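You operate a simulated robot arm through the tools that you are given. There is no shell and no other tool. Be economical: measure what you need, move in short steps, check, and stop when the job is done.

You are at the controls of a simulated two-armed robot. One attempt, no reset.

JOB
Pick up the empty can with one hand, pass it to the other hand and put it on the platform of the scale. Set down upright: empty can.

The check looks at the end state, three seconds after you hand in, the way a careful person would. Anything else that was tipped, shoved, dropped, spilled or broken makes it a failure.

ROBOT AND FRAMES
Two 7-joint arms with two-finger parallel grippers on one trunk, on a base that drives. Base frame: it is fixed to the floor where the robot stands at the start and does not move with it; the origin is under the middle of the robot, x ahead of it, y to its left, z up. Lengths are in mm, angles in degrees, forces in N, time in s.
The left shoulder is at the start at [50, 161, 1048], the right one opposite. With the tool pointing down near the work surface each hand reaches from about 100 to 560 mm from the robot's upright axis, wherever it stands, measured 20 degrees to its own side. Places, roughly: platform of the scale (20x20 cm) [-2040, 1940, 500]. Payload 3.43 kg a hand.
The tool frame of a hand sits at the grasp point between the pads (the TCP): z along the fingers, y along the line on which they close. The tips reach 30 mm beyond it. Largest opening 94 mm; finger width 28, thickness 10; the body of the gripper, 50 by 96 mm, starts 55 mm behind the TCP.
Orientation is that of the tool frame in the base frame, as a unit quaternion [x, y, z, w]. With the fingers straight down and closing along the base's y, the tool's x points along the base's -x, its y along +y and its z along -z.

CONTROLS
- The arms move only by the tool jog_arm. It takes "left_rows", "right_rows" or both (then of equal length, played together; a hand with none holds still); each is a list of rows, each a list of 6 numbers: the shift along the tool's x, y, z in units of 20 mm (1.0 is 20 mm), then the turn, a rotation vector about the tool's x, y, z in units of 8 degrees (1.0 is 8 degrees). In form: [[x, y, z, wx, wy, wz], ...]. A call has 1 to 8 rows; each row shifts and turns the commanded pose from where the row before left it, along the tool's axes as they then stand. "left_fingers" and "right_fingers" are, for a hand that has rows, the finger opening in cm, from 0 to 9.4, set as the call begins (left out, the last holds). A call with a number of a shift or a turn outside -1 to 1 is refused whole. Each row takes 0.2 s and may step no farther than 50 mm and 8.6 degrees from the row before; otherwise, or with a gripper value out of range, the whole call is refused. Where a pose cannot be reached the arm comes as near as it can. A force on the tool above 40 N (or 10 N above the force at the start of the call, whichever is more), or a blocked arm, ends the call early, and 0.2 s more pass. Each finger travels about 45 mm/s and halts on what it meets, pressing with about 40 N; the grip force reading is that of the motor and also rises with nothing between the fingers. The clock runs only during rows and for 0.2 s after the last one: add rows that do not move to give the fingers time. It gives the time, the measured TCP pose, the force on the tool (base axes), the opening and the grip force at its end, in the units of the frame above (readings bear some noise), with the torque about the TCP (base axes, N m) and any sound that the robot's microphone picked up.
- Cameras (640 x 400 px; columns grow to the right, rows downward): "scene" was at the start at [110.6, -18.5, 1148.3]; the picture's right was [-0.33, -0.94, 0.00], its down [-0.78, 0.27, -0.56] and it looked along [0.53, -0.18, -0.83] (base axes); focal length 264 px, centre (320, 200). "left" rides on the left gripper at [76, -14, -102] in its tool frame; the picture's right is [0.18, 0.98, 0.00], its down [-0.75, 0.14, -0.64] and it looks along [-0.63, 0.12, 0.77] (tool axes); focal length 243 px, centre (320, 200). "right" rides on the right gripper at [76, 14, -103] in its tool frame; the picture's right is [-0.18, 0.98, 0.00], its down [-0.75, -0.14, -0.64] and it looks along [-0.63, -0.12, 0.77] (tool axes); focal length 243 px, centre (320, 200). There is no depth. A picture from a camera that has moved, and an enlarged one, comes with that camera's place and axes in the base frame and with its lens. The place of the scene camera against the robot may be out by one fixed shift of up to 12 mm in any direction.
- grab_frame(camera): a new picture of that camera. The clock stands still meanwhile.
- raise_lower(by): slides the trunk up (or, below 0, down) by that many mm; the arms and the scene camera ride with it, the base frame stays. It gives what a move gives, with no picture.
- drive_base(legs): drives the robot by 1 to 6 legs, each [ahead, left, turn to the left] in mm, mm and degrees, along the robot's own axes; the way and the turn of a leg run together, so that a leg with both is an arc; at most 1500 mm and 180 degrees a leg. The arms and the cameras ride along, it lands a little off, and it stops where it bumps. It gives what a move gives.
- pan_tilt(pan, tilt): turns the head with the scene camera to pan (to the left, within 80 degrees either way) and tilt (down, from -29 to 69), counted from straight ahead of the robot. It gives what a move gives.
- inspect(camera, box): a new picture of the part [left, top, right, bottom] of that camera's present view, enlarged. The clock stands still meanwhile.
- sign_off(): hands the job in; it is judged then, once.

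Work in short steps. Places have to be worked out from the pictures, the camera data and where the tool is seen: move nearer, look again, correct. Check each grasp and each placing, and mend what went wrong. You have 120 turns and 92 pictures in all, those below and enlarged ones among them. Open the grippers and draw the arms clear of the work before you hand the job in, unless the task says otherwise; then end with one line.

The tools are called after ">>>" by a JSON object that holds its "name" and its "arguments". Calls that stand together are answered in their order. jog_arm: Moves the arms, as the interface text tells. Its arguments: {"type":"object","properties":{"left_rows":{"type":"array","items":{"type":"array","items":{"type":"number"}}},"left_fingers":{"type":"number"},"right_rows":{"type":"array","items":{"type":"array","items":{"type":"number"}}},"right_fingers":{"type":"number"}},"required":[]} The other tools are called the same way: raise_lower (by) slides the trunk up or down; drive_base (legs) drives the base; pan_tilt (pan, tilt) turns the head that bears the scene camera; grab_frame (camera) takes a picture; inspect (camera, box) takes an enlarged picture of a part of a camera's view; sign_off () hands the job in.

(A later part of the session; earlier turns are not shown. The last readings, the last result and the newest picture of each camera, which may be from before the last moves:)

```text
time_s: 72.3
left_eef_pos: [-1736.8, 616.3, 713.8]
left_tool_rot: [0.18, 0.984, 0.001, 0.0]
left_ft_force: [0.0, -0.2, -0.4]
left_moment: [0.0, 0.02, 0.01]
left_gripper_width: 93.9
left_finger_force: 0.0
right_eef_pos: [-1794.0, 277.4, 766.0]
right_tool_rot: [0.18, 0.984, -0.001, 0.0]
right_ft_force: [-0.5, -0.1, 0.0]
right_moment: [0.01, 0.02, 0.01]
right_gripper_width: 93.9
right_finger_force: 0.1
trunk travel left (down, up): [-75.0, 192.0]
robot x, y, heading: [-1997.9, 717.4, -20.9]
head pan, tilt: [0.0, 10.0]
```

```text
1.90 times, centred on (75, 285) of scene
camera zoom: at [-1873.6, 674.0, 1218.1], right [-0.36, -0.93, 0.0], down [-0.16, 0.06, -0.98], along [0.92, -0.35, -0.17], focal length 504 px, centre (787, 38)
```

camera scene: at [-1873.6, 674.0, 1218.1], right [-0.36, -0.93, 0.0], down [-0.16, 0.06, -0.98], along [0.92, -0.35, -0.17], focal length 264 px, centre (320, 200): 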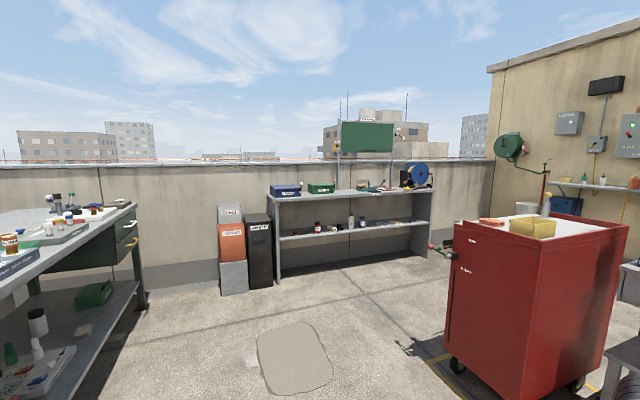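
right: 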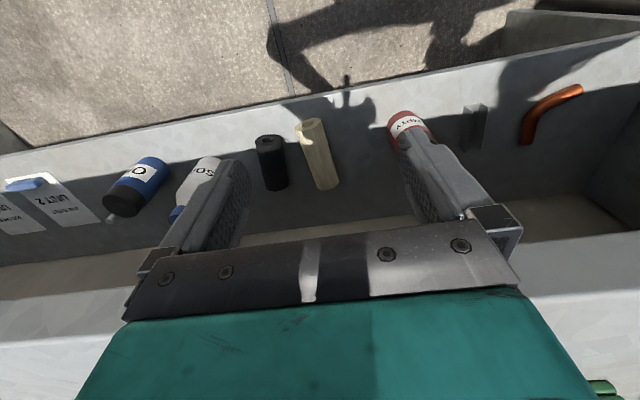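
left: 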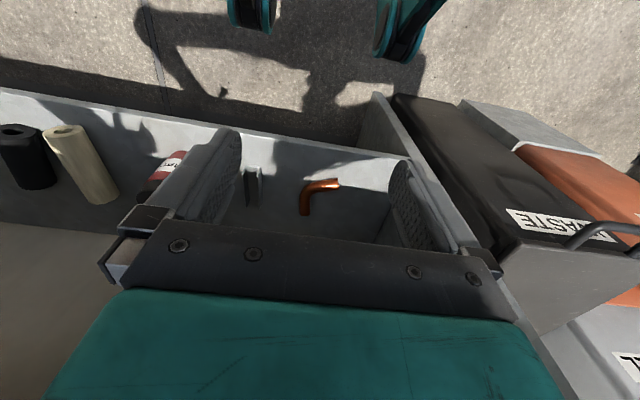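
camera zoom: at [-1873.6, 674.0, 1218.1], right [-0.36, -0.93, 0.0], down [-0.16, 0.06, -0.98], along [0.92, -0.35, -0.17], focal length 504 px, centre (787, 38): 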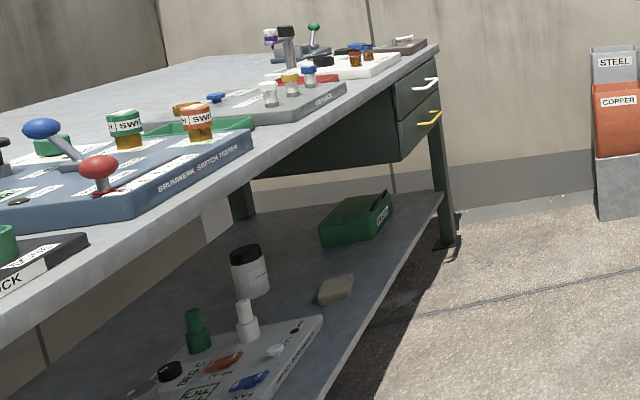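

Found it: the red jar labelled EMPTY on the starting bench's lower shelf. Triangulating two views gives its base near (470,-196,463), Ø≈63, height ≈105. I drive back in front of it, stopping about 120 mm short of the start place.

>>> {"name": "drive_base", "arguments": {"legs": [[0, 0, 21], [945, -358, 0], [935, -358, 0]]}}

>>> {"name": "pan_tilt", "arguments": {"pan": -15, "tilt": 45}}

>>> {"name": "grab_frame", "arguments": {"camera": "scene"}}

```text
time_s: 83.4
left_eef_pos: [147.1, -25.0, 714.4]
left_tool_rot: [0.014, 1.0, 0.0, 0.0]
left_ft_force: [-0.2, -0.3, 0.6]
left_moment: [0.01, 0.03, 0.02]
left_gripper_width: 94.1
left_finger_force: 0.1
right_eef_pos: [203.6, -361.9, 765.1]
right_tool_rot: [0.014, 1.0, -0.001, 0.0]
right_ft_force: [-0.1, -0.5, 0.2]
right_moment: [0.02, 0.02, 0.03]
right_gripper_width: 94.0
right_finger_force: 0.1
trunk travel left (down, up): [-75.0, 192.0]
robot x, y, heading: [-135.6, -19.1, -1.7]
head pan, tilt: [0.0, 10.0]
```

```text
time_s: 84.5
left_eef_pos: [146.7, -26.5, 714.4]
left_tool_rot: [0.014, 1.0, -0.001, 0.0]
left_ft_force: [0.3, 0.4, 0.5]
left_moment: [-0.02, -0.03, -0.02]
left_gripper_width: 93.9
left_finger_force: 0.1
right_eef_pos: [203.2, -360.9, 764.4]
right_tool_rot: [0.014, 1.0, -0.001, -0.001]
right_ft_force: [-0.8, 0.0, -0.1]
right_moment: [-0.01, 0.0, 0.04]
right_gripper_width: 94.1
right_finger_force: 0.0
trunk travel left (down, up): [-75.0, 192.0]
robot x, y, heading: [-138.2, -13.9, -1.8]
head pan, tilt: [-15.0, 45.0]
```

```text
54 pictures are left
camera scene: at [-14.9, -36.0, 1163.2], right [-0.29, -0.96, 0.0], down [-0.68, 0.2, -0.71], along [0.68, -0.2, -0.71], focal length 264 px, centre (320, 200)
```

scene: 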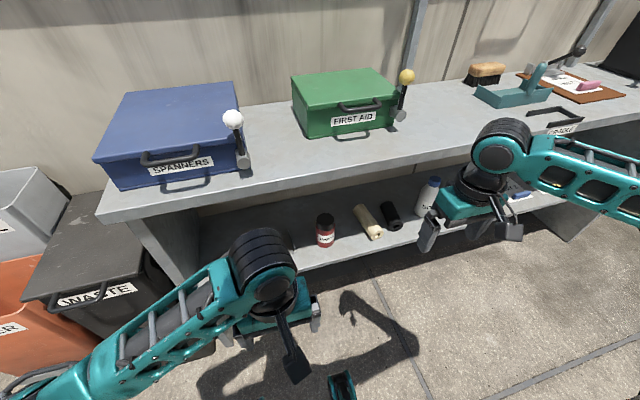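

Fresh view agrees: can base ≈ (473,-197,463). I pitch the right hand forward to about 64° from vertical while easing it ahead, and shift the left hand aside ~100 mm.

>>> {"name": "jog_arm", "arguments": {"right_rows": [[-0.75, 0, 0, 0, -1, 0], [-0.743, 0, 0.104, 0, -1, 0], [-0.721, 0, 0.207, 0, -1, 0], [-0.685, 0, 0.305, 0, -1, 0], [-0.636, 0, 0.397, 0, -1, 0], [-0.575, 0, 0.482, 0, -1, 0], [-0.502, 0, 0.557, 0, -1, 0], [-0.416, 0, 0.622, 0, -1, 0]], "left_rows": [[0, 0.6, 0, 0, 0, 0], [0, 0.6, 0, 0, 0, 0], [0, 0.6, 0, 0, 0, 0], [0, 0.6, 0, 0, 0, 0], [0, 0.6, 0, 0, 0, 0], [0, 0.6, 0, 0, 0, 0], [0, 0.6, 0, 0, 0, 0], [0, 0.6, 0, 0, 0, 0]]}}

>>> {"name": "raise_lower", "arguments": {"by": -75}}

```text
time_s: 86.2
left_eef_pos: [150.9, 71.0, 715.6]
left_tool_rot: [0.015, 1.0, 0.0, 0.0]
left_ft_force: [0.1, 0.6, 0.2]
left_moment: [-0.04, -0.01, -0.01]
left_gripper_width: 94.0
left_finger_force: 0.1
right_eef_pos: [323.4, -366.2, 766.0]
right_tool_rot: [0.011, 0.848, -0.007, 0.53]
right_ft_force: [0.1, 0.8, 0.1]
right_moment: [0.04, 0.01, -0.01]
right_gripper_width: 93.9
right_finger_force: 0.0
trunk travel left (down, up): [-75.0, 192.0]
robot x, y, heading: [-137.3, -16.8, -1.7]
head pan, tilt: [-15.0, 45.0]
```

```text
time_s: 87.4
left_eef_pos: [149.4, 71.4, 640.5]
left_tool_rot: [0.014, 1.0, 0.0, 0.0]
left_ft_force: [-0.3, 1.5, 0.4]
left_moment: [0.02, -0.02, -0.01]
left_gripper_width: 93.7
left_finger_force: 0.1
right_eef_pos: [321.6, -364.8, 690.1]
right_tool_rot: [0.011, 0.848, -0.007, 0.53]
right_ft_force: [0.9, 1.0, -0.1]
right_moment: [0.01, -0.03, -0.01]
right_gripper_width: 94.2
right_finger_force: 0.1
trunk travel left (down, up): [0.0, 267.0]
robot x, y, heading: [-132.1, -15.0, -1.6]
head pan, tilt: [-15.0, 45.0]
```

Pose tracks well. I finish the pitch (72°) and move down and left toward the can's line, staying in front of the bench.

>>> {"name": "jog_arm", "arguments": {"right_rows": [[0.899, 1, 0.438, 0, -1, 0], [0.951, 1, 0.309, 0, 0, 0], [0.951, 1, 0.309, 0, 0, 0], [0.951, 1, 0.309, 0, 0, 0], [0.951, 1, 0.309, 0, 0, 0], [0.951, 1, 0.309, 0, 0, 0], [0.951, 1, 0.309, 0, 0, 0], [0.951, 1, 0.309, 0, 0, 0]]}}

>>> {"name": "grab_frame", "arguments": {"camera": "right"}}

>>> {"name": "grab_frame", "arguments": {"camera": "scene"}}

```text
time_s: 89.2
left_eef_pos: [151.0, 70.7, 640.6]
left_tool_rot: [0.015, 1.0, 0.0, 0.0]
left_ft_force: [-0.3, 0.6, -0.8]
left_moment: [0.03, -0.01, 0.02]
left_gripper_width: 93.9
left_finger_force: 0.0
right_eef_pos: [324.9, -222.5, 526.8]
right_tool_rot: [-0.004, 0.81, -0.025, 0.585]
right_ft_force: [-0.3, -0.2, 0.3]
right_moment: [-0.01, -0.01, -0.01]
right_gripper_width: 94.3
right_finger_force: 0.1
trunk travel left (down, up): [0.0, 267.0]
robot x, y, heading: [-137.5, -11.9, -1.7]
head pan, tilt: [-15.0, 45.0]
```

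```text
53 pictures are left
camera right: at [203.6, -207.5, 485.5], right [0.08, 0.99, 0.13], down [-0.37, -0.09, 0.92], along [0.92, -0.12, 0.36], focal length 243 px, centre (320, 200)
```

right: 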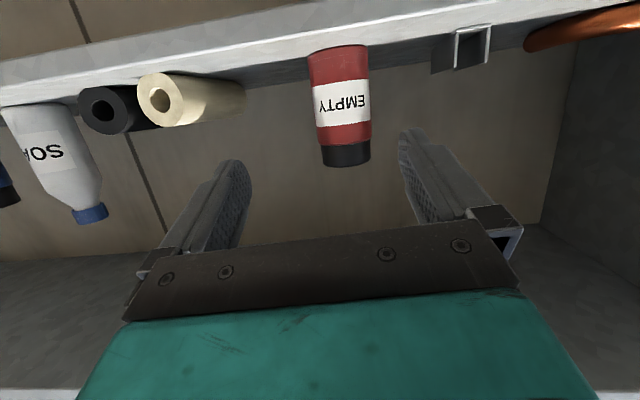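

```text
52 pictures are left
camera scene: at [-15.0, -36.2, 1088.2], right [-0.29, -0.96, 0.0], down [-0.68, 0.2, -0.71], along [0.68, -0.2, -0.71], focal length 264 px, centre (320, 200)
```

scene: 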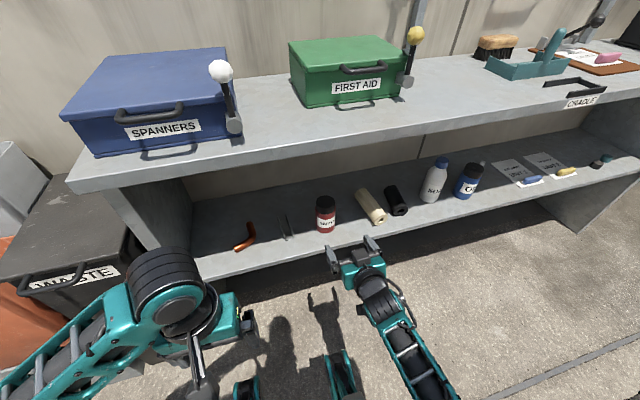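

Both views show the can clear in front of the fingers. I zoom the scene view to measure fingertips against the can precisely.

>>> {"name": "inspect", "arguments": {"camera": "scene", "box": [290, 185, 410, 260]}}

```text
5.33 times, centred on (350, 222) of scene
camera zoom: at [-15.0, -36.2, 1088.2], right [-0.29, -0.96, 0.0], down [-0.68, 0.2, -0.71], along [0.68, -0.2, -0.71], focal length 1410 px, centre (160, 80)
```

zoom: 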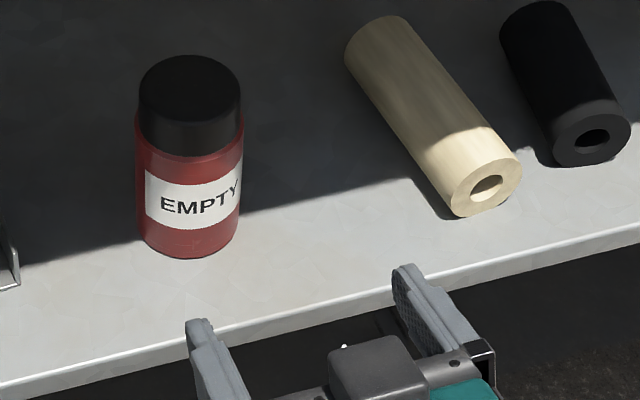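

Residuals on the fingertips are small, so scene data is good; refined with exact tilt, the can base is ≈(480,-202,450), Ø≈57, height ≈107. I lower to z≈492, centre in y, level the roll and advance 80 mm, then check.

>>> {"name": "jog_arm", "arguments": {"right_rows": [[0.83, 0.54, 0.27, 0, 0, 0.34], [0.83, 0.54, 0.27, 0, 0, 0], [-0.313, 0.038, 0.948, 0, 0, 0], [-0.313, 0.038, 0.948, 0, 0, 0], [-0.313, 0.038, 0.948, 0, 0, 0], [-0.313, 0.038, 0.948, 0, 0, 0], [0, 0, 0, 0, 0, 0]]}}

>>> {"name": "grab_frame", "arguments": {"camera": "right"}}

>>> {"name": "inspect", "arguments": {"camera": "scene", "box": [270, 170, 390, 245]}}

```text
time_s: 89.8
left_eef_pos: [150.1, 70.7, 639.7]
left_tool_rot: [0.015, 1.0, 0.001, 0.0]
left_ft_force: [-0.1, 0.8, 0.4]
left_moment: [0.03, 0.01, 0.0]
left_gripper_width: 94.1
left_finger_force: 0.1
right_eef_pos: [319.2, -245.7, 481.9]
right_tool_rot: [-0.027, 0.814, -0.048, 0.578]
right_ft_force: [-0.2, 0.4, 1.0]
right_moment: [0.03, 0.02, -0.01]
right_gripper_width: 93.9
right_finger_force: 0.1
trunk travel left (down, up): [0.0, 267.0]
robot x, y, heading: [-137.4, -16.7, -2.0]
head pan, tilt: [-15.0, 45.0]
stopped in row 3 (right hand): the arm was blocked; the commanded pose is now the measured one
```

```text
50 pictures are left
camera right: at [196.5, -234.5, 442.1], right [0.07, 1.0, 0.07], down [-0.36, -0.03, 0.93], along [0.93, -0.09, 0.35], focal length 243 px, centre (320, 200)
```

right: 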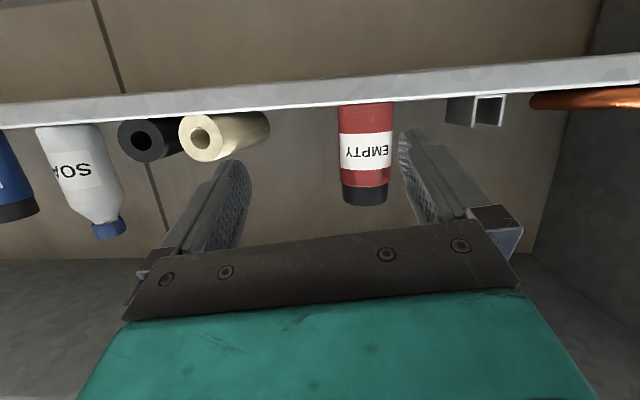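

```text
5.33 times, centred on (330, 208) of scene
camera zoom: at [-15.0, -36.0, 1088.2], right [-0.29, -0.96, 0.0], down [-0.68, 0.2, -0.71], along [0.68, -0.2, -0.71], focal length 1410 px, centre (267, 160)
```

zoom: 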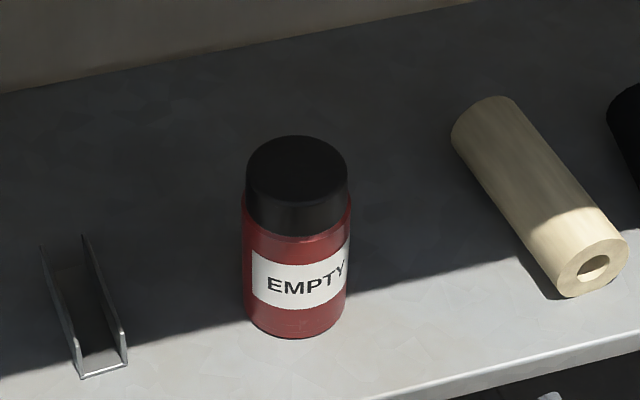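

The arm got blocked at row 3 and drifted in y; I look down at the arm to see why.

>>> {"name": "pan_tilt", "arguments": {"pan": -40, "tilt": 60}}

>>> {"name": "grab_frame", "arguments": {"camera": "scene"}}

```text
time_s: 90.7
left_eef_pos: [150.8, 71.1, 640.4]
left_tool_rot: [0.015, 1.0, 0.0, 0.0]
left_ft_force: [0.6, 0.0, -0.5]
left_moment: [0.01, 0.02, 0.01]
left_gripper_width: 93.8
left_finger_force: 0.0
right_eef_pos: [318.8, -244.4, 481.0]
right_tool_rot: [-0.027, 0.815, -0.048, 0.577]
right_ft_force: [-0.2, -0.2, -0.3]
right_moment: [-0.01, 0.0, -0.04]
right_gripper_width: 93.9
right_finger_force: 0.0
trunk travel left (down, up): [0.0, 267.0]
robot x, y, heading: [-135.9, -15.3, -1.4]
head pan, tilt: [-40.0, 60.0]
```

```text
48 pictures are left
camera scene: at [-43.0, -57.0, 1068.7], right [-0.67, -0.75, 0.0], down [-0.65, 0.58, -0.5], along [0.37, -0.33, -0.87], focal length 264 px, centre (320, 200)
```

scene: 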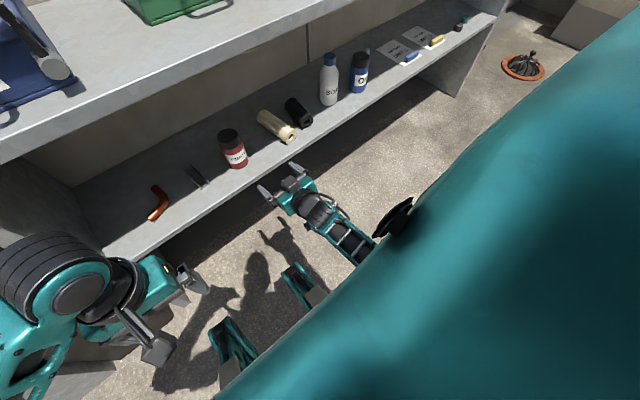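

The forearm seems to be at a joint limit in the folded pose. I back up out of it: raise ~36 mm, shift +40 in y and fix the roll.

>>> {"name": "jog_arm", "arguments": {"right_rows": [[-0.943, 0.896, -0.344, 0, 0, 0], [-0.943, 0.896, -0.344, 0, 0, 0], [0, 0, 0, 0, 0, 0.8], [0, 0, 0, 0, 0, 0]]}}

```text
time_s: 91.9
left_eef_pos: [150.3, 70.3, 640.4]
left_tool_rot: [0.015, 1.0, 0.0, 0.0]
left_ft_force: [0.8, 0.7, -0.1]
left_moment: [-0.04, -0.01, -0.02]
left_gripper_width: 94.0
left_finger_force: 0.0
right_eef_pos: [325.4, -240.5, 523.8]
right_tool_rot: [-0.014, 0.809, -0.047, 0.585]
right_ft_force: [0.8, 0.2, 1.1]
right_moment: [0.0, 0.01, 0.03]
right_gripper_width: 94.1
right_finger_force: 0.1
trunk travel left (down, up): [0.0, 267.0]
robot x, y, heading: [-136.7, -14.7, -1.5]
head pan, tilt: [-40.0, 60.0]
stopped in row 4 (right hand): the arm was blocked; the commanded pose is now the measured one
```

Inward motion is limited here, so I shift the base 42 mm left instead; then extend forward 60 mm and try lowering.

>>> {"name": "drive_base", "arguments": {"legs": [[0, 42, 0]]}}

>>> {"name": "jog_arm", "arguments": {"right_rows": [[-0.313, 0.03, 0.948, 0, 0, 0], [-0.313, 0.03, 0.948, 0, 0, 0], [-0.313, 0.03, 0.948, 0, 0, 0], [0, 0, 0, 0, 0, 0]]}}

```text
time_s: 93.0
left_eef_pos: [152.1, 113.8, 640.6]
left_tool_rot: [0.015, 1.0, 0.0, 0.0]
left_ft_force: [0.1, -0.6, 0.2]
left_moment: [-0.04, 0.0, 0.03]
left_gripper_width: 94.2
left_finger_force: 0.0
right_eef_pos: [327.3, -197.3, 522.9]
right_tool_rot: [-0.013, 0.809, -0.048, 0.586]
right_ft_force: [0.1, 0.3, -0.3]
right_moment: [0.02, 0.0, -0.02]
right_gripper_width: 93.9
right_finger_force: 0.2
trunk travel left (down, up): [0.0, 267.0]
robot x, y, heading: [-136.4, 24.4, -1.6]
head pan, tilt: [-40.0, 60.0]
```

```text
time_s: 94.0
left_eef_pos: [151.1, 113.4, 640.2]
left_tool_rot: [0.015, 1.0, 0.0, 0.0]
left_ft_force: [0.4, 0.2, 0.4]
left_moment: [0.0, -0.03, -0.02]
left_gripper_width: 93.9
left_finger_force: 0.0
right_eef_pos: [385.9, -200.0, 522.9]
right_tool_rot: [-0.016, 0.81, -0.051, 0.584]
right_ft_force: [-0.2, 0.5, 0.4]
right_moment: [0.0, -0.01, 0.02]
right_gripper_width: 93.8
right_finger_force: 0.0
trunk travel left (down, up): [0.0, 267.0]
robot x, y, heading: [-135.3, 24.4, -1.6]
head pan, tilt: [-40.0, 60.0]
```

Forward extension works. Now lower by 31 mm and level the roll.

>>> {"name": "jog_arm", "arguments": {"right_rows": [[0.733, 0.078, 0.24, 0, 0, 0], [0.733, 0.078, 0.24, 0, 0, 0], [0, 0, 0, 0, 0, 0.75], [0, 0, 0, 0, 0, 0]]}}

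>>> {"name": "grab_frame", "arguments": {"camera": "right"}}

```text
time_s: 95.0
left_eef_pos: [151.7, 112.6, 641.1]
left_tool_rot: [0.016, 1.0, 0.0, 0.0]
left_ft_force: [-0.2, -0.7, 0.4]
left_moment: [0.0, 0.0, 0.01]
left_gripper_width: 93.8
left_finger_force: 0.0
right_eef_pos: [382.3, -212.0, 485.1]
right_tool_rot: [0.019, 0.812, -0.029, 0.582]
right_ft_force: [-0.4, 0.4, 0.6]
right_moment: [-0.02, 0.03, -0.01]
right_gripper_width: 93.9
right_finger_force: 0.1
trunk travel left (down, up): [0.0, 267.0]
robot x, y, heading: [-130.8, 29.8, -1.7]
head pan, tilt: [-40.0, 60.0]
```

```text
47 pictures are left
camera right: at [260.0, -190.6, 446.2], right [0.12, 0.98, 0.15], down [-0.37, -0.09, 0.92], along [0.92, -0.17, 0.35], focal length 243 px, centre (320, 200)
```

right: 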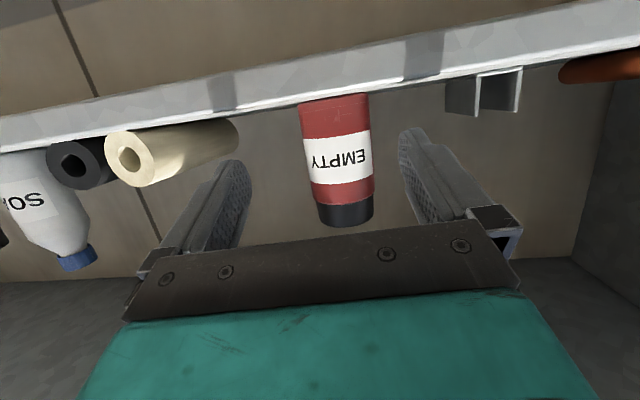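

The can sits ≈16 mm toward tool +y (picture and geometry agree). I correct that first, then advance 4 of 5 steps.

>>> {"name": "jog_arm", "arguments": {"right_rows": [[0, 0.8, 0, 0, 0, 0], [0, 0, 0, 0, 0, 0], [-0.32, 0, 0.85, 0, 0, 0], [0, 0, 0, 0, 0, 0]]}}

>>> {"name": "grab_frame", "arguments": {"camera": "right"}}

```text
time_s: 96.2
left_eef_pos: [151.6, 112.4, 641.3]
left_tool_rot: [0.015, 1.0, 0.0, 0.001]
left_ft_force: [-0.6, -0.3, -0.6]
left_moment: [-0.03, -0.02, 0.0]
left_gripper_width: 93.8
left_finger_force: 0.1
right_eef_pos: [396.5, -222.8, 480.8]
right_tool_rot: [0.008, 0.814, -0.051, 0.579]
right_ft_force: [0.3, 0.1, -0.4]
right_moment: [-0.03, -0.02, 0.03]
right_gripper_width: 94.0
right_finger_force: 0.1
trunk travel left (down, up): [0.0, 267.0]
robot x, y, heading: [-135.1, 24.5, -1.6]
head pan, tilt: [-40.0, 60.0]
stopped in row 4 (right hand): the arm was blocked; the commanded pose is now the measured one
```

```text
46 pictures are left
camera right: at [274.9, -204.1, 442.1], right [0.13, 0.99, 0.1], down [-0.36, -0.05, 0.93], along [0.92, -0.16, 0.35], focal length 243 px, centre (320, 200)
```

right: 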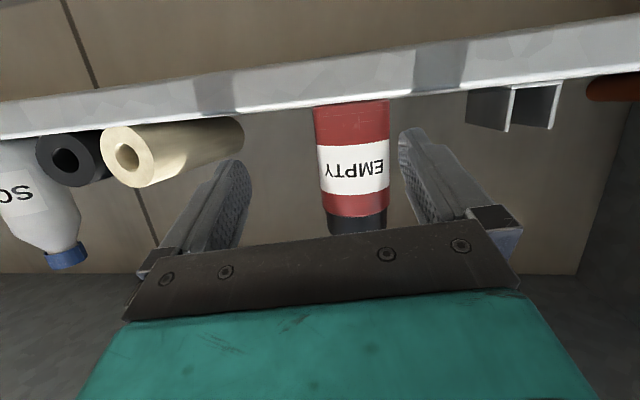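

Inward/low motion is joint-limited in this stance. I back the base 120 mm and move it 80 mm left so the can is further to the right side and the arm more extended.

>>> {"name": "drive_base", "arguments": {"legs": [[-120, 0, 0], [0, 80, 0]]}}

>>> {"name": "jog_arm", "arguments": {"right_rows": [[-0.32, -0.8, 0.9, 0, 0, 0], [-0.32, -0.8, 0.9, 0, 0, 0], [-0.32, -0.8, 0.9, 0, 0, 0], [-0.32, -0.8, 0.9, 0, 0, 0], [-0.1, 0, 0.3, 0, 0, 0], [0, 0, 0, 0, 0, 0]]}}

```text
time_s: 98.4
left_eef_pos: [34.4, 197.4, 640.5]
left_tool_rot: [0.014, 1.0, 0.0, 0.0]
left_ft_force: [-0.5, -0.1, -0.7]
left_moment: [0.0, 0.04, 0.01]
left_gripper_width: 94.1
left_finger_force: 0.2
right_eef_pos: [280.2, -140.8, 481.7]
right_tool_rot: [0.005, 0.814, -0.049, 0.579]
right_ft_force: [0.1, 0.3, 0.3]
right_moment: [0.0, 0.0, -0.02]
right_gripper_width: 94.0
right_finger_force: 0.1
trunk travel left (down, up): [0.0, 267.0]
robot x, y, heading: [-250.6, 110.2, -1.3]
head pan, tilt: [-40.0, 60.0]
```

```text
time_s: 99.8
left_eef_pos: [33.9, 196.5, 639.4]
left_tool_rot: [0.013, 1.0, 0.0, 0.0]
left_ft_force: [0.3, -0.3, 0.2]
left_moment: [-0.02, 0.0, 0.02]
left_gripper_width: 93.8
left_finger_force: 0.0
right_eef_pos: [357.9, -210.0, 488.2]
right_tool_rot: [0.005, 0.814, -0.05, 0.579]
right_ft_force: [0.4, -0.1, 0.1]
right_moment: [0.03, 0.01, 0.01]
right_gripper_width: 94.1
right_finger_force: 0.1
trunk travel left (down, up): [0.0, 267.0]
robot x, y, heading: [-254.7, 111.5, -1.5]
head pan, tilt: [-40.0, 60.0]
```

Smooth now. I level the roll, shift 19 mm along tool y, and advance ~36 mm.

>>> {"name": "jog_arm", "arguments": {"right_rows": [[0, 0.5, 0, 0, 0, 0.54], [0, 0.45, 0, 0, 0, 0], [-0.325, 0, 0.9, 0, 0, 0], [-0.325, 0, 0.9, 0, 0, 0], [0, 0, 0, 0, 0, 0]]}}

>>> {"name": "grab_frame", "arguments": {"camera": "right"}}

```text
time_s: 101.0
left_eef_pos: [33.3, 196.3, 640.6]
left_tool_rot: [0.013, 1.0, 0.0, 0.0]
left_ft_force: [-0.4, 0.0, -0.3]
left_moment: [0.02, -0.02, 0.01]
left_gripper_width: 94.1
left_finger_force: 0.0
right_eef_pos: [387.8, -193.7, 485.1]
right_tool_rot: [0.035, 0.813, -0.027, 0.58]
right_ft_force: [0.4, 0.3, 0.0]
right_moment: [-0.01, 0.01, 0.0]
right_gripper_width: 93.9
right_finger_force: 0.1
right hand out of reach, approached as far as the arm can: row 4
trunk travel left (down, up): [0.0, 267.0]
robot x, y, heading: [-254.5, 109.9, -1.7]
head pan, tilt: [-40.0, 60.0]
```

```text
45 pictures are left
camera right: at [267.3, -167.4, 447.7], right [0.15, 0.97, 0.17], down [-0.37, -0.1, 0.92], along [0.92, -0.2, 0.35], focal length 243 px, centre (320, 200)
```

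right: 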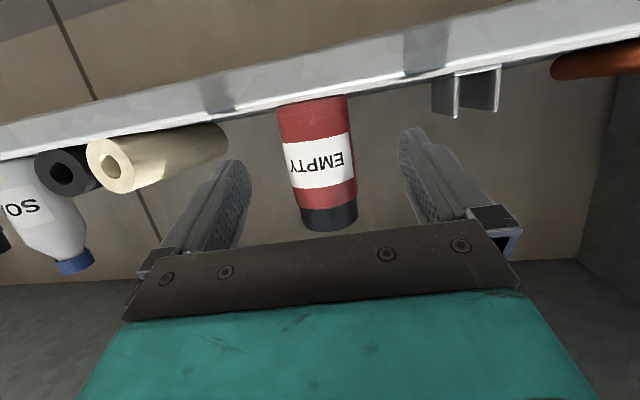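

Aligned laterally but at the arm's reach limit, so I finish the approach with the base: 65 mm ahead, 5 right, then check.

>>> {"name": "drive_base", "arguments": {"legs": [[65, -4, 0]]}}

>>> {"name": "grab_frame", "arguments": {"camera": "right"}}

>>> {"name": "pan_tilt", "arguments": {"pan": -20, "tilt": 45}}

>>> {"name": "inspect", "arguments": {"camera": "scene", "box": [260, 150, 420, 250]}}

```text
time_s: 102.0
left_eef_pos: [99.1, 192.2, 640.4]
left_tool_rot: [0.012, 1.0, 0.0, 0.0]
left_ft_force: [0.2, -0.7, -0.5]
left_moment: [-0.04, 0.01, 0.0]
left_gripper_width: 93.9
left_finger_force: 0.1
right_eef_pos: [453.4, -197.7, 486.2]
right_tool_rot: [0.036, 0.813, -0.028, 0.581]
right_ft_force: [-0.4, 0.1, 0.9]
right_moment: [-0.02, 0.0, 0.04]
right_gripper_width: 93.9
right_finger_force: 0.1
trunk travel left (down, up): [0.0, 267.0]
robot x, y, heading: [-187.3, 106.2, -1.5]
head pan, tilt: [-40.0, 60.0]
```

```text
44 pictures are left
camera right: at [333.0, -172.6, 447.5], right [0.15, 0.97, 0.17], down [-0.37, -0.1, 0.92], along [0.92, -0.2, 0.35], focal length 243 px, centre (320, 200)
```

right: 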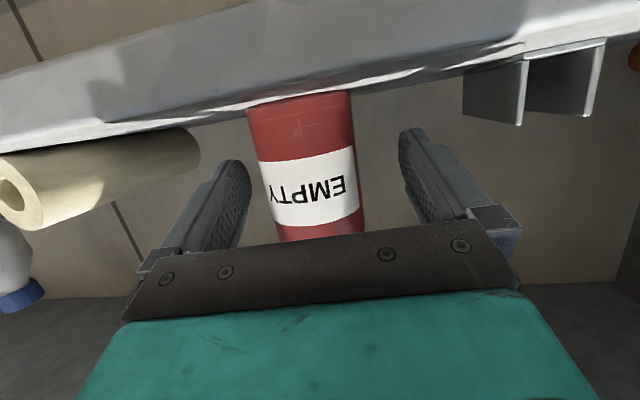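

```text
time_s: 102.8
left_eef_pos: [98.1, 192.0, 639.8]
left_tool_rot: [0.012, 1.0, 0.0, 0.0]
left_ft_force: [-0.5, -0.2, 0.4]
left_moment: [0.01, 0.01, -0.01]
left_gripper_width: 94.1
left_finger_force: 0.3
right_eef_pos: [452.5, -198.7, 486.3]
right_tool_rot: [0.036, 0.813, -0.027, 0.58]
right_ft_force: [0.0, 0.2, 0.3]
right_moment: [0.02, -0.03, -0.01]
right_gripper_width: 94.0
right_finger_force: 0.1
trunk travel left (down, up): [0.0, 267.0]
robot x, y, heading: [-191.4, 103.7, -1.4]
head pan, tilt: [-20.0, 45.0]
```

```text
4.00 times, centred on (340, 200) of scene
camera zoom: at [-68.0, 77.2, 1088.1], right [-0.37, -0.93, 0.0], down [-0.66, 0.26, -0.71], along [0.66, -0.26, -0.71], focal length 1058 px, centre (240, 200)
```

zoom: 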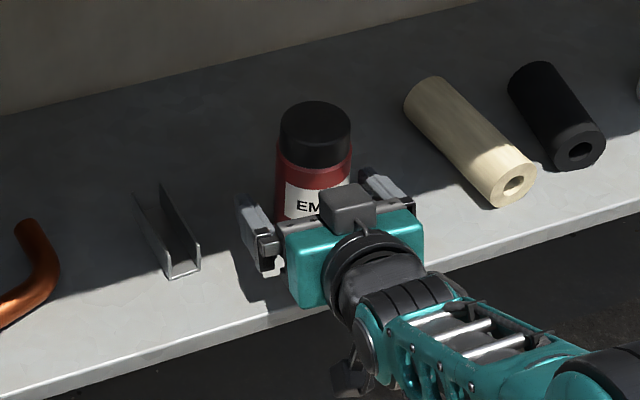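

Fingers straddle the can, which is ~8 mm toward the right finger. I shift 8 mm that way and drive the last 20 mm.

>>> {"name": "jog_arm", "arguments": {"right_rows": [[0, -0.4, 0, 0, 0, 0], [0, 0, 0, 0, 0, 0]]}}

>>> {"name": "drive_base", "arguments": {"legs": [[20, 0, 0]]}}

>>> {"name": "grab_frame", "arguments": {"camera": "right"}}

```text
time_s: 103.4
left_eef_pos: [99.6, 191.1, 640.4]
left_tool_rot: [0.012, 1.0, 0.0, 0.0]
left_ft_force: [0.3, -0.1, 0.0]
left_moment: [0.01, 0.01, 0.01]
left_gripper_width: 93.9
left_finger_force: 0.1
right_eef_pos: [454.3, -205.6, 486.2]
right_tool_rot: [0.036, 0.814, -0.028, 0.58]
right_ft_force: [-0.2, -0.6, -0.7]
right_moment: [0.0, -0.01, 0.01]
right_gripper_width: 93.9
right_finger_force: 0.1
trunk travel left (down, up): [0.0, 267.0]
robot x, y, heading: [-183.9, 102.6, -1.6]
head pan, tilt: [-20.0, 45.0]
```

```text
time_s: 104.2
left_eef_pos: [118.8, 192.0, 640.6]
left_tool_rot: [0.011, 1.0, 0.001, 0.0]
left_ft_force: [-1.2, 0.4, -0.9]
left_moment: [-0.01, 0.01, -0.03]
left_gripper_width: 94.0
left_finger_force: 0.1
right_eef_pos: [473.0, -207.0, 485.8]
right_tool_rot: [0.037, 0.813, -0.028, 0.58]
right_ft_force: [-0.3, -0.2, -0.1]
right_moment: [0.01, 0.01, 0.01]
right_gripper_width: 94.0
right_finger_force: 0.1
trunk travel left (down, up): [0.0, 267.0]
robot x, y, heading: [-167.6, 97.8, -1.4]
head pan, tilt: [-20.0, 45.0]
```

```text
42 pictures are left
camera right: at [352.7, -181.6, 447.6], right [0.15, 0.97, 0.17], down [-0.37, -0.1, 0.92], along [0.92, -0.2, 0.35], focal length 243 px, centre (320, 200)
```

right: 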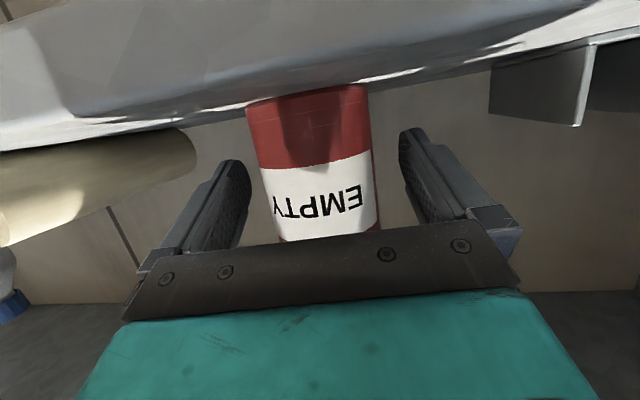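

Centred. I close the right fingers on the can.

>>> {"name": "jog_arm", "arguments": {"right_rows": [[0, 0, 0, 0, 0, 0], [0, 0, 0, 0, 0, 0], [0, 0, 0, 0, 0, 0], [0, 0, 0, 0, 0, 0], [0, 0, 0, 0, 0, 0]], "right_fingers": 4.5}}

>>> {"name": "grab_frame", "arguments": {"camera": "right"}}

```text
time_s: 105.4
left_eef_pos: [119.1, 191.3, 639.7]
left_tool_rot: [0.012, 1.0, 0.0, 0.0]
left_ft_force: [-0.3, -0.7, 0.7]
left_moment: [0.01, 0.02, 0.03]
left_gripper_width: 93.8
left_finger_force: 0.0
right_eef_pos: [474.2, -206.6, 486.2]
right_tool_rot: [0.036, 0.813, -0.028, 0.58]
right_ft_force: [0.0, 0.0, -0.2]
right_moment: [-0.02, -0.04, -0.02]
right_gripper_width: 61.8
right_finger_force: 39.8
trunk travel left (down, up): [0.0, 267.0]
robot x, y, heading: [-166.4, 105.4, -1.6]
head pan, tilt: [-20.0, 45.0]
```

```text
41 pictures are left
camera right: at [352.7, -181.7, 447.6], right [0.15, 0.97, 0.17], down [-0.37, -0.1, 0.92], along [0.92, -0.2, 0.35], focal length 243 px, centre (320, 200)
```

right: 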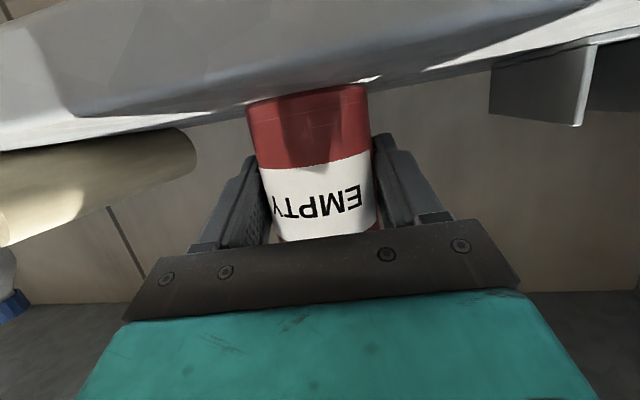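

Grip holds at 62 mm with 40 N. I lift 40 mm with the trunk, back straight out 350 mm, then check.

>>> {"name": "raise_lower", "arguments": {"by": 40}}

>>> {"name": "drive_base", "arguments": {"legs": [[-350, 0, 0]]}}

>>> {"name": "grab_frame", "arguments": {"camera": "scene"}}

```text
time_s: 106.3
left_eef_pos: [119.1, 191.8, 680.1]
left_tool_rot: [0.012, 1.0, 0.0, -0.001]
left_ft_force: [0.5, 0.0, -0.8]
left_moment: [0.01, 0.0, -0.01]
left_gripper_width: 93.9
left_finger_force: 0.0
right_eef_pos: [473.1, -206.1, 525.8]
right_tool_rot: [0.035, 0.813, -0.028, 0.58]
right_ft_force: [-0.8, 0.3, -0.3]
right_moment: [0.0, -0.01, 0.01]
right_gripper_width: 61.7
right_finger_force: 40.1
trunk travel left (down, up): [-40.0, 227.0]
robot x, y, heading: [-166.7, 99.4, -1.5]
head pan, tilt: [-20.0, 45.0]
```

```text
time_s: 108.5
left_eef_pos: [-228.9, 200.8, 680.2]
left_tool_rot: [0.013, 1.0, 0.0, 0.0]
left_ft_force: [0.1, -0.3, 0.2]
left_moment: [-0.01, -0.02, -0.01]
left_gripper_width: 93.8
left_finger_force: 0.0
right_eef_pos: [123.7, -198.1, 525.8]
right_tool_rot: [0.037, 0.814, -0.028, 0.58]
right_ft_force: [0.8, 0.6, -0.2]
right_moment: [0.0, 0.01, -0.01]
right_gripper_width: 61.7
right_finger_force: 40.2
trunk travel left (down, up): [-40.0, 227.0]
robot x, y, heading: [-514.6, 109.5, -1.4]
head pan, tilt: [-20.0, 45.0]
```

```text
40 pictures are left
camera scene: at [-396.5, 85.6, 1128.2], right [-0.37, -0.93, 0.0], down [-0.66, 0.26, -0.71], along [0.66, -0.26, -0.71], focal length 264 px, centre (320, 200)
```

scene: 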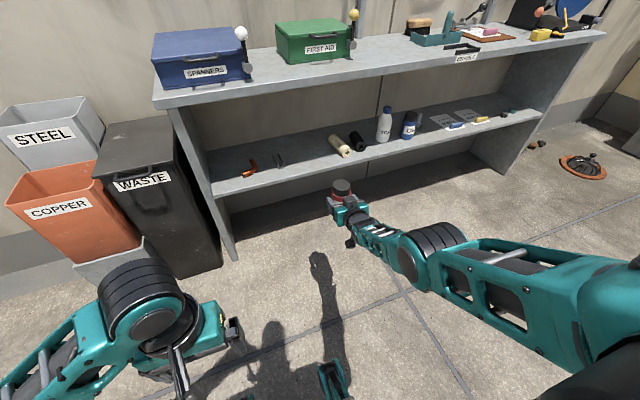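

The can is out, held upright, nothing else disturbed. Now I bring the right hand up, back and inward for the handover.

>>> {"name": "jog_arm", "arguments": {"right_rows": [[-0.72, 0.54, -0.98, 0, 0, 0], [-0.72, 0.54, -0.98, 0, 0, 0], [-0.72, 0.54, -0.98, 0, 0, 0], [-0.72, 0.54, -0.98, 0, 0, 0], [-0.72, 0.54, -0.98, 0, 0, 0], [-0.72, 0.54, -0.98, 0, 0, 0], [-0.72, 0.54, -0.98, 0, 0, 0], [-0.72, 0.54, -0.98, 0, 0, 0]]}}

```text
time_s: 110.5
left_eef_pos: [-229.5, 199.6, 679.8]
left_tool_rot: [0.013, 1.0, -0.001, 0.0]
left_ft_force: [0.0, -0.8, 0.5]
left_moment: [0.03, 0.06, -0.01]
left_gripper_width: 93.7
left_finger_force: 0.0
right_eef_pos: [26.5, -133.9, 694.7]
right_tool_rot: [0.012, 0.806, -0.066, 0.589]
right_ft_force: [0.7, 0.9, -0.4]
right_moment: [0.02, -0.05, 0.02]
right_gripper_width: 62.0
right_finger_force: 40.1
trunk travel left (down, up): [-40.0, 227.0]
robot x, y, heading: [-516.7, 112.0, -1.3]
head pan, tilt: [-20.0, 45.0]
stopped in row 8 (right hand): the arm was blocked; the commanded pose is now the measured one
```

The right arm again hits its inward limit and prefers pointing outward. I yaw the hand 32° to the right about the vertical (can stays upright), then continue inward.

>>> {"name": "jog_arm", "arguments": {"right_rows": [[0, 0, 0, 0.95, 0.09, 0.3], [0, 0, 0, 0.95, 0.09, 0.3], [0, 0, 0, 0.95, 0.09, 0.3], [0, 0, 0, 0.95, 0.09, 0.3], [0, 0, 0, 0, 0, 0]]}}

```text
time_s: 111.0
left_eef_pos: [-230.1, 200.4, 679.6]
left_tool_rot: [0.013, 1.0, 0.0, -0.001]
left_ft_force: [0.3, 0.7, 0.0]
left_moment: [-0.01, 0.03, 0.0]
left_gripper_width: 94.3
left_finger_force: 0.1
right_eef_pos: [17.7, -222.3, 697.8]
right_tool_rot: [0.007, 0.786, -0.229, 0.575]
right_ft_force: [0.1, 0.0, -0.3]
right_moment: [0.0, 0.07, -0.02]
right_gripper_width: 61.6
right_finger_force: 40.1
trunk travel left (down, up): [-40.0, 227.0]
robot x, y, heading: [-513.3, 108.3, -1.4]
head pan, tilt: [-20.0, 45.0]
stopped in row 2 (right hand): the arm was blocked; the commanded pose is now the measured one
```

That went the wrong way (limit, hand rolled). I yaw left instead and re-read.

>>> {"name": "jog_arm", "arguments": {"right_rows": [[0, 0, 0, -0.9, -0.35, -0.24], [0, 0, 0, -0.9, -0.35, -0.24], [0, 0, 0, -0.9, -0.35, -0.24], [0, 0, 0, 0, 0, 1], [0, 0, 0, 0, 0, 1], [0, 0, 0, 0, 0, 0]]}}

>>> {"name": "grab_frame", "arguments": {"camera": "scene"}}

```text
time_s: 112.4
left_eef_pos: [-229.5, 200.0, 680.1]
left_tool_rot: [0.013, 1.0, 0.0, 0.0]
left_ft_force: [0.0, 0.4, 0.7]
left_moment: [0.0, -0.05, -0.03]
left_gripper_width: 93.7
left_finger_force: 0.0
right_eef_pos: [17.8, -223.3, 697.5]
right_tool_rot: [-0.045, 0.785, -0.02, 0.618]
right_ft_force: [-0.3, -0.4, 0.1]
right_moment: [0.02, -0.04, -0.02]
right_gripper_width: 61.3
right_finger_force: 40.2
trunk travel left (down, up): [-40.0, 227.0]
robot x, y, heading: [-516.1, 112.8, -1.6]
head pan, tilt: [-20.0, 45.0]
```

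```text
39 pictures are left
camera scene: at [-396.6, 85.5, 1128.2], right [-0.37, -0.93, 0.0], down [-0.66, 0.26, -0.71], along [0.66, -0.26, -0.71], focal length 264 px, centre (320, 200)
```

scene: 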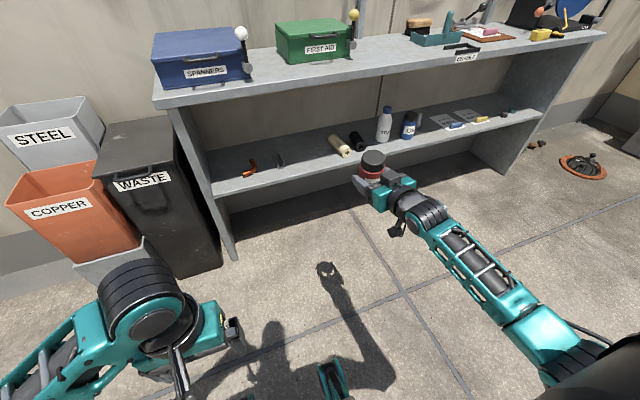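

Smooth; the forearm points left-forward, so pointing the hand left is natural. I yaw another 40° left.

>>> {"name": "jog_arm", "arguments": {"right_rows": [[0, 0, 0, -0.96, -0.087, -0.24], [0, 0, 0, -0.96, -0.087, -0.24], [0, 0, 0, -0.96, -0.087, -0.24], [0, 0, 0, -0.96, -0.087, -0.24], [0, 0, 0, -0.96, -0.087, -0.24], [0, 0, 0, 0, 0, 0.65], [0, 0, 0, 0, 0, 0]]}}

```text
time_s: 114.0
left_eef_pos: [-228.6, 201.1, 680.4]
left_tool_rot: [0.012, 1.0, 0.0, 0.0]
left_ft_force: [-0.3, 0.1, -0.4]
left_moment: [0.02, -0.08, 0.0]
left_gripper_width: 94.2
left_finger_force: 0.1
right_eef_pos: [16.6, -222.8, 696.9]
right_tool_rot: [-0.278, 0.736, 0.216, 0.579]
right_ft_force: [0.6, -0.6, -1.1]
right_moment: [-0.01, -0.01, 0.01]
right_gripper_width: 61.3
right_finger_force: 39.9
trunk travel left (down, up): [-40.0, 227.0]
robot x, y, heading: [-517.7, 112.9, -1.7]
head pan, tilt: [-20.0, 45.0]
```

Yaw 41° and level; I fix the 5° pitch difference so the can is upright again and move inward ~165 mm.

>>> {"name": "jog_arm", "arguments": {"right_rows": [[0, 0, 0, 0, 0.61, 0], [0, 1, 0.31, 0, 0, 0], [0, 1, 0.31, 0, 0, 0], [0, 1, 0.31, 0, 0, 0], [0, 1, 0.31, 0, 0, 0], [0, 1, 0.31, 0, 0, 0], [0, 1, 0.31, 0, 0, 0], [0, 1, 0.31, 0, 0, 0]]}}

>>> {"name": "grab_frame", "arguments": {"camera": "scene"}}

```text
time_s: 115.8
left_eef_pos: [-229.5, 200.4, 679.7]
left_tool_rot: [0.014, 1.0, 0.0, 0.0]
left_ft_force: [0.3, 0.2, 0.1]
left_moment: [0.0, 0.01, -0.03]
left_gripper_width: 94.0
left_finger_force: 0.0
right_eef_pos: [-45.5, -89.6, 681.6]
right_tool_rot: [-0.289, 0.759, 0.205, 0.547]
right_ft_force: [0.0, 0.6, -1.1]
right_moment: [0.02, 0.02, 0.0]
right_gripper_width: 60.9
right_finger_force: 40.8
trunk travel left (down, up): [-40.0, 227.0]
robot x, y, heading: [-515.7, 111.1, -1.7]
head pan, tilt: [-20.0, 45.0]
```

```text
38 pictures are left
camera scene: at [-396.6, 85.6, 1128.2], right [-0.37, -0.93, 0.0], down [-0.66, 0.26, -0.71], along [0.66, -0.26, -0.71], focal length 264 px, centre (320, 200)
```

scene: 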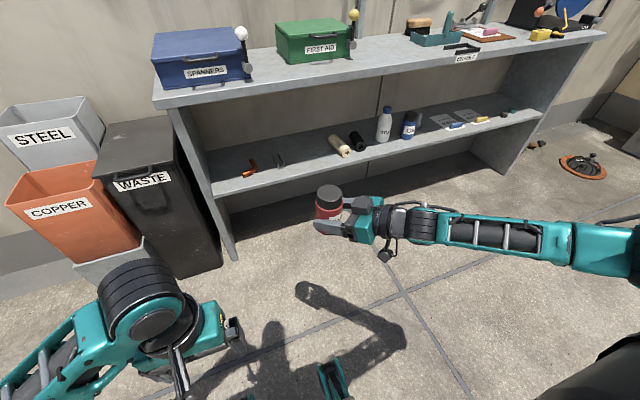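

Can upright at z≈682 grip. I bring it ~80 mm further in, and meanwhile raise the left hand 120 mm and yaw it 41° to match.

>>> {"name": "jog_arm", "arguments": {"right_rows": [[-0.04, 0.67, 0.13, 0, 0, 0], [-0.04, 0.67, 0.13, 0, 0, 0], [-0.04, 0.67, 0.13, 0, 0, 0], [-0.04, 0.67, 0.13, 0, 0, 0], [-0.04, 0.67, 0.13, 0, 0, 0], [-0.04, 0.67, 0.13, 0, 0, 0], [0, 0, 0, 0, 0, 0]], "left_rows": [[0, 0, -1, 0, 0, -0.86], [0, 0, -1, 0, 0, -0.86], [0, 0, -1, 0, 0, -0.86], [0, 0, -1, 0, 0, -0.86], [0, 0, -1, 0, 0, -0.86], [0, 0, -1, 0, 0, -0.86], [0, 0, 0, 0, 0, 0]]}}

```text
time_s: 117.4
left_eef_pos: [-231.6, 200.5, 800.3]
left_tool_rot: [-0.34, 0.94, 0.0, -0.001]
left_ft_force: [-0.3, 0.7, 0.2]
left_moment: [0.0, 0.0, 0.0]
left_gripper_width: 94.1
left_finger_force: 0.1
right_eef_pos: [-84.9, -20.2, 681.9]
right_tool_rot: [-0.287, 0.76, 0.203, 0.547]
right_ft_force: [0.3, -0.6, -0.1]
right_moment: [0.03, -0.01, -0.01]
right_gripper_width: 60.5
right_finger_force: 40.4
trunk travel left (down, up): [-40.0, 227.0]
robot x, y, heading: [-514.9, 112.0, -1.5]
head pan, tilt: [-20.0, 45.0]
```

Both in place. The can axis should be ≈(-81,-17), top z≈753. I move the left hand above toward it (8 of 13 steps), rising slightly.

>>> {"name": "jog_arm", "arguments": {"left_rows": [[0.09, -1, -0.25, 0, 0, 0], [0.09, -1, -0.25, 0, 0, 0], [0.09, -1, -0.25, 0, 0, 0], [0.09, -1, -0.25, 0, 0, 0], [0.09, -1, -0.25, 0, 0, 0], [0.09, -1, -0.25, 0, 0, 0], [0.09, -1, -0.25, 0, 0, 0], [0.09, -1, -0.25, 0, 0, 0]]}}

>>> {"name": "grab_frame", "arguments": {"camera": "scene"}}

>>> {"name": "grab_frame", "arguments": {"camera": "left"}}

```text
time_s: 119.2
left_eef_pos: [-137.4, 68.0, 839.1]
left_tool_rot: [-0.34, 0.94, 0.0, 0.0]
left_ft_force: [-0.4, -0.2, -0.4]
left_moment: [0.02, 0.01, 0.01]
left_gripper_width: 94.2
left_finger_force: 0.1
right_eef_pos: [-83.8, -19.6, 682.1]
right_tool_rot: [-0.287, 0.76, 0.203, 0.547]
right_ft_force: [-0.2, -0.1, -1.6]
right_moment: [-0.01, 0.03, 0.01]
right_gripper_width: 60.7
right_finger_force: 40.1
trunk travel left (down, up): [-40.0, 227.0]
robot x, y, heading: [-515.8, 111.5, -1.6]
head pan, tilt: [-20.0, 45.0]
```

```text
37 pictures are left
camera scene: at [-396.6, 85.5, 1128.1], right [-0.37, -0.93, 0.0], down [-0.66, 0.26, -0.71], along [0.66, -0.26, -0.71], focal length 264 px, centre (320, 200)
```

scene: 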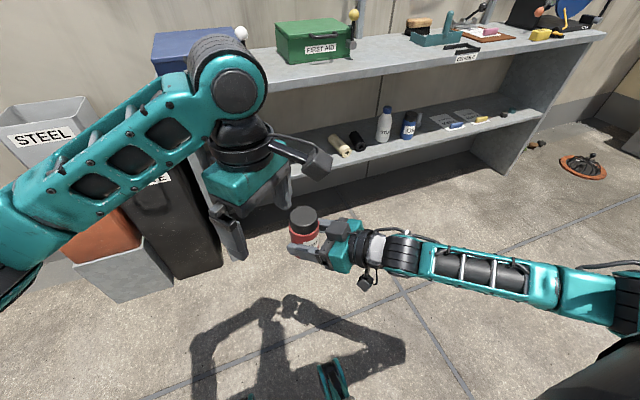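

```text
36 pictures are left
camera left: at [-186.4, 7.6, 942.4], right [-0.77, 0.64, 0.0], down [0.49, 0.59, 0.64], along [0.41, 0.49, -0.77], focal length 243 px, centre (320, 200)
```

left: 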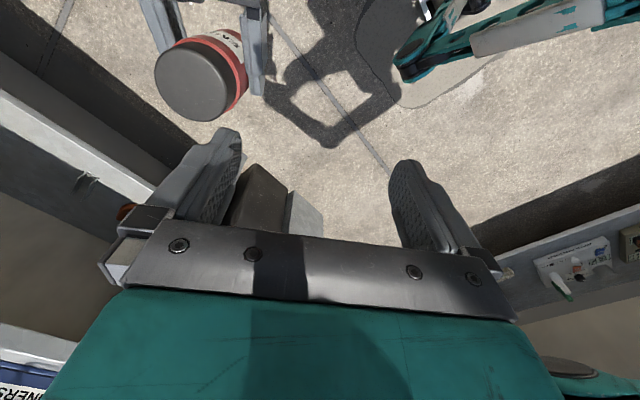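

Left camera puts the can top at about (-89,-14), scene at (-73,-7), geometry (-81,-17). I go above (-84,-14) at the same height and look again.

>>> {"name": "jog_arm", "arguments": {"left_rows": [[0.12, -0.97, 0, 0, 0, 0], [0.12, -0.97, 0, 0, 0, 0], [0.12, -0.97, 0, 0, 0, 0], [0.12, -0.97, 0, 0, 0, 0], [0.12, -0.97, 0, 0, 0, 0], [0, 0, 0, 0, 0, 0]]}}

>>> {"name": "grab_frame", "arguments": {"camera": "left"}}

>>> {"name": "inspect", "arguments": {"camera": "scene", "box": [200, 130, 400, 270]}}

```text
time_s: 120.6
left_eef_pos: [-87.9, -14.5, 838.9]
left_tool_rot: [-0.34, 0.94, 0.0, 0.0]
left_ft_force: [0.2, -0.2, -1.0]
left_moment: [0.02, -0.01, -0.02]
left_gripper_width: 94.0
left_finger_force: 0.0
right_eef_pos: [-84.8, -18.9, 682.3]
right_tool_rot: [-0.288, 0.759, 0.205, 0.547]
right_ft_force: [-0.1, 0.4, 0.3]
right_moment: [0.02, 0.0, 0.03]
right_gripper_width: 60.4
right_finger_force: 40.2
trunk travel left (down, up): [-40.0, 227.0]
robot x, y, heading: [-515.5, 111.5, -1.2]
head pan, tilt: [-20.0, 45.0]
```

```text
35 pictures are left
camera left: at [-135.3, -75.7, 942.3], right [-0.77, 0.64, 0.0], down [0.49, 0.59, 0.64], along [0.41, 0.49, -0.77], focal length 243 px, centre (320, 200)
```

left: 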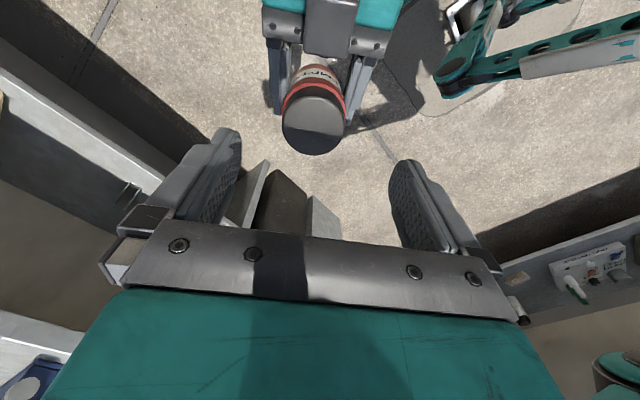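

```text
2.86 times, centred on (300, 200) of scene
camera zoom: at [-396.6, 85.5, 1128.1], right [-0.37, -0.93, 0.0], down [-0.66, 0.26, -0.71], along [0.66, -0.26, -0.71], focal length 755 px, centre (377, 200)
```

zoom: 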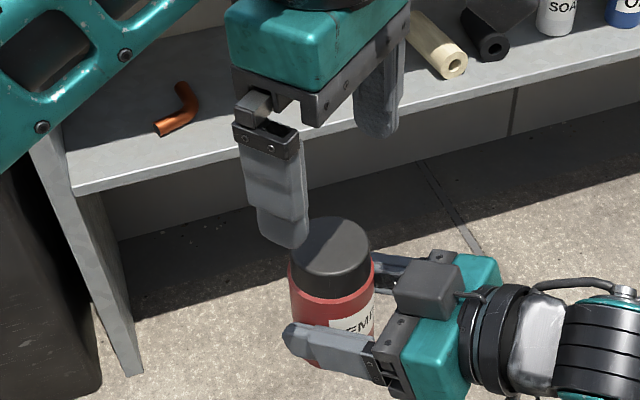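

The can top from the left camera: (-79,-18). I shift the left hand 8 mm and lower 50 mm, then verify straddling.

>>> {"name": "jog_arm", "arguments": {"left_rows": [[-0.18, -0.42, 0, 0, 0, 0], [0, 0, 0.8, 0, 0, 0], [0, 0, 0.85, 0, 0, 0], [0, 0, 0.85, 0, 0, 0], [0, 0, 0, 0, 0, 0]]}}

>>> {"name": "grab_frame", "arguments": {"camera": "left"}}

>>> {"name": "inspect", "arguments": {"camera": "scene", "box": [230, 130, 390, 260]}}

```text
time_s: 121.8
left_eef_pos: [-77.9, -17.8, 788.2]
left_tool_rot: [-0.341, 0.94, 0.0, 0.0]
left_ft_force: [0.2, -0.4, 0.1]
left_moment: [-0.04, -0.02, -0.01]
left_gripper_width: 94.0
left_finger_force: 0.0
right_eef_pos: [-84.5, -19.0, 682.6]
right_tool_rot: [-0.287, 0.76, 0.204, 0.547]
right_ft_force: [0.8, -0.2, -0.9]
right_moment: [-0.01, -0.03, -0.01]
right_gripper_width: 60.1
right_finger_force: 39.6
trunk travel left (down, up): [-40.0, 227.0]
robot x, y, heading: [-513.3, 112.8, -1.6]
head pan, tilt: [-20.0, 45.0]
```

```text
33 pictures are left
camera left: at [-126.5, -78.7, 892.7], right [-0.77, 0.64, 0.0], down [0.49, 0.59, 0.64], along [0.41, 0.49, -0.77], focal length 243 px, centre (320, 200)
```

left: 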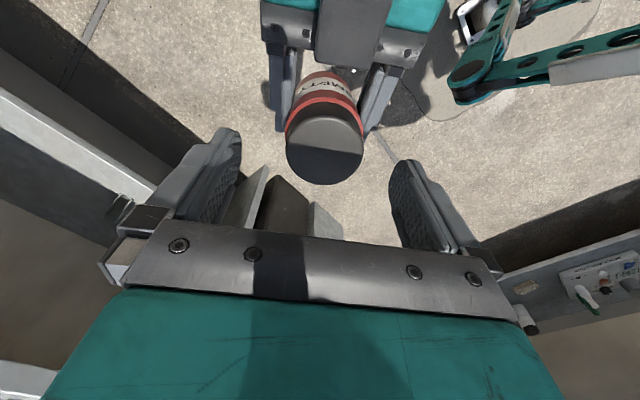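

```text
3.08 times, centred on (310, 195) of scene
camera zoom: at [-396.6, 85.6, 1128.2], right [-0.37, -0.93, 0.0], down [-0.66, 0.26, -0.71], along [0.66, -0.26, -0.71], focal length 814 px, centre (351, 215)
```

zoom: 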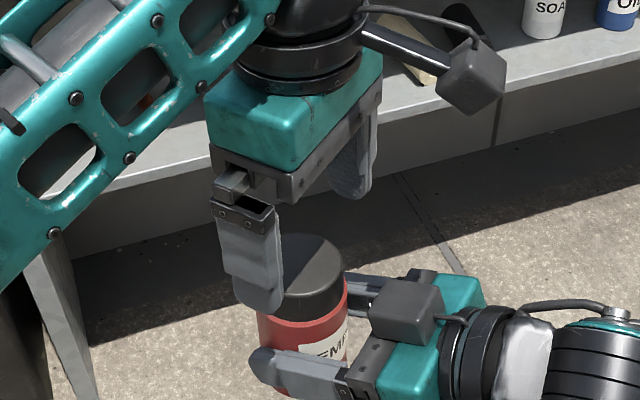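

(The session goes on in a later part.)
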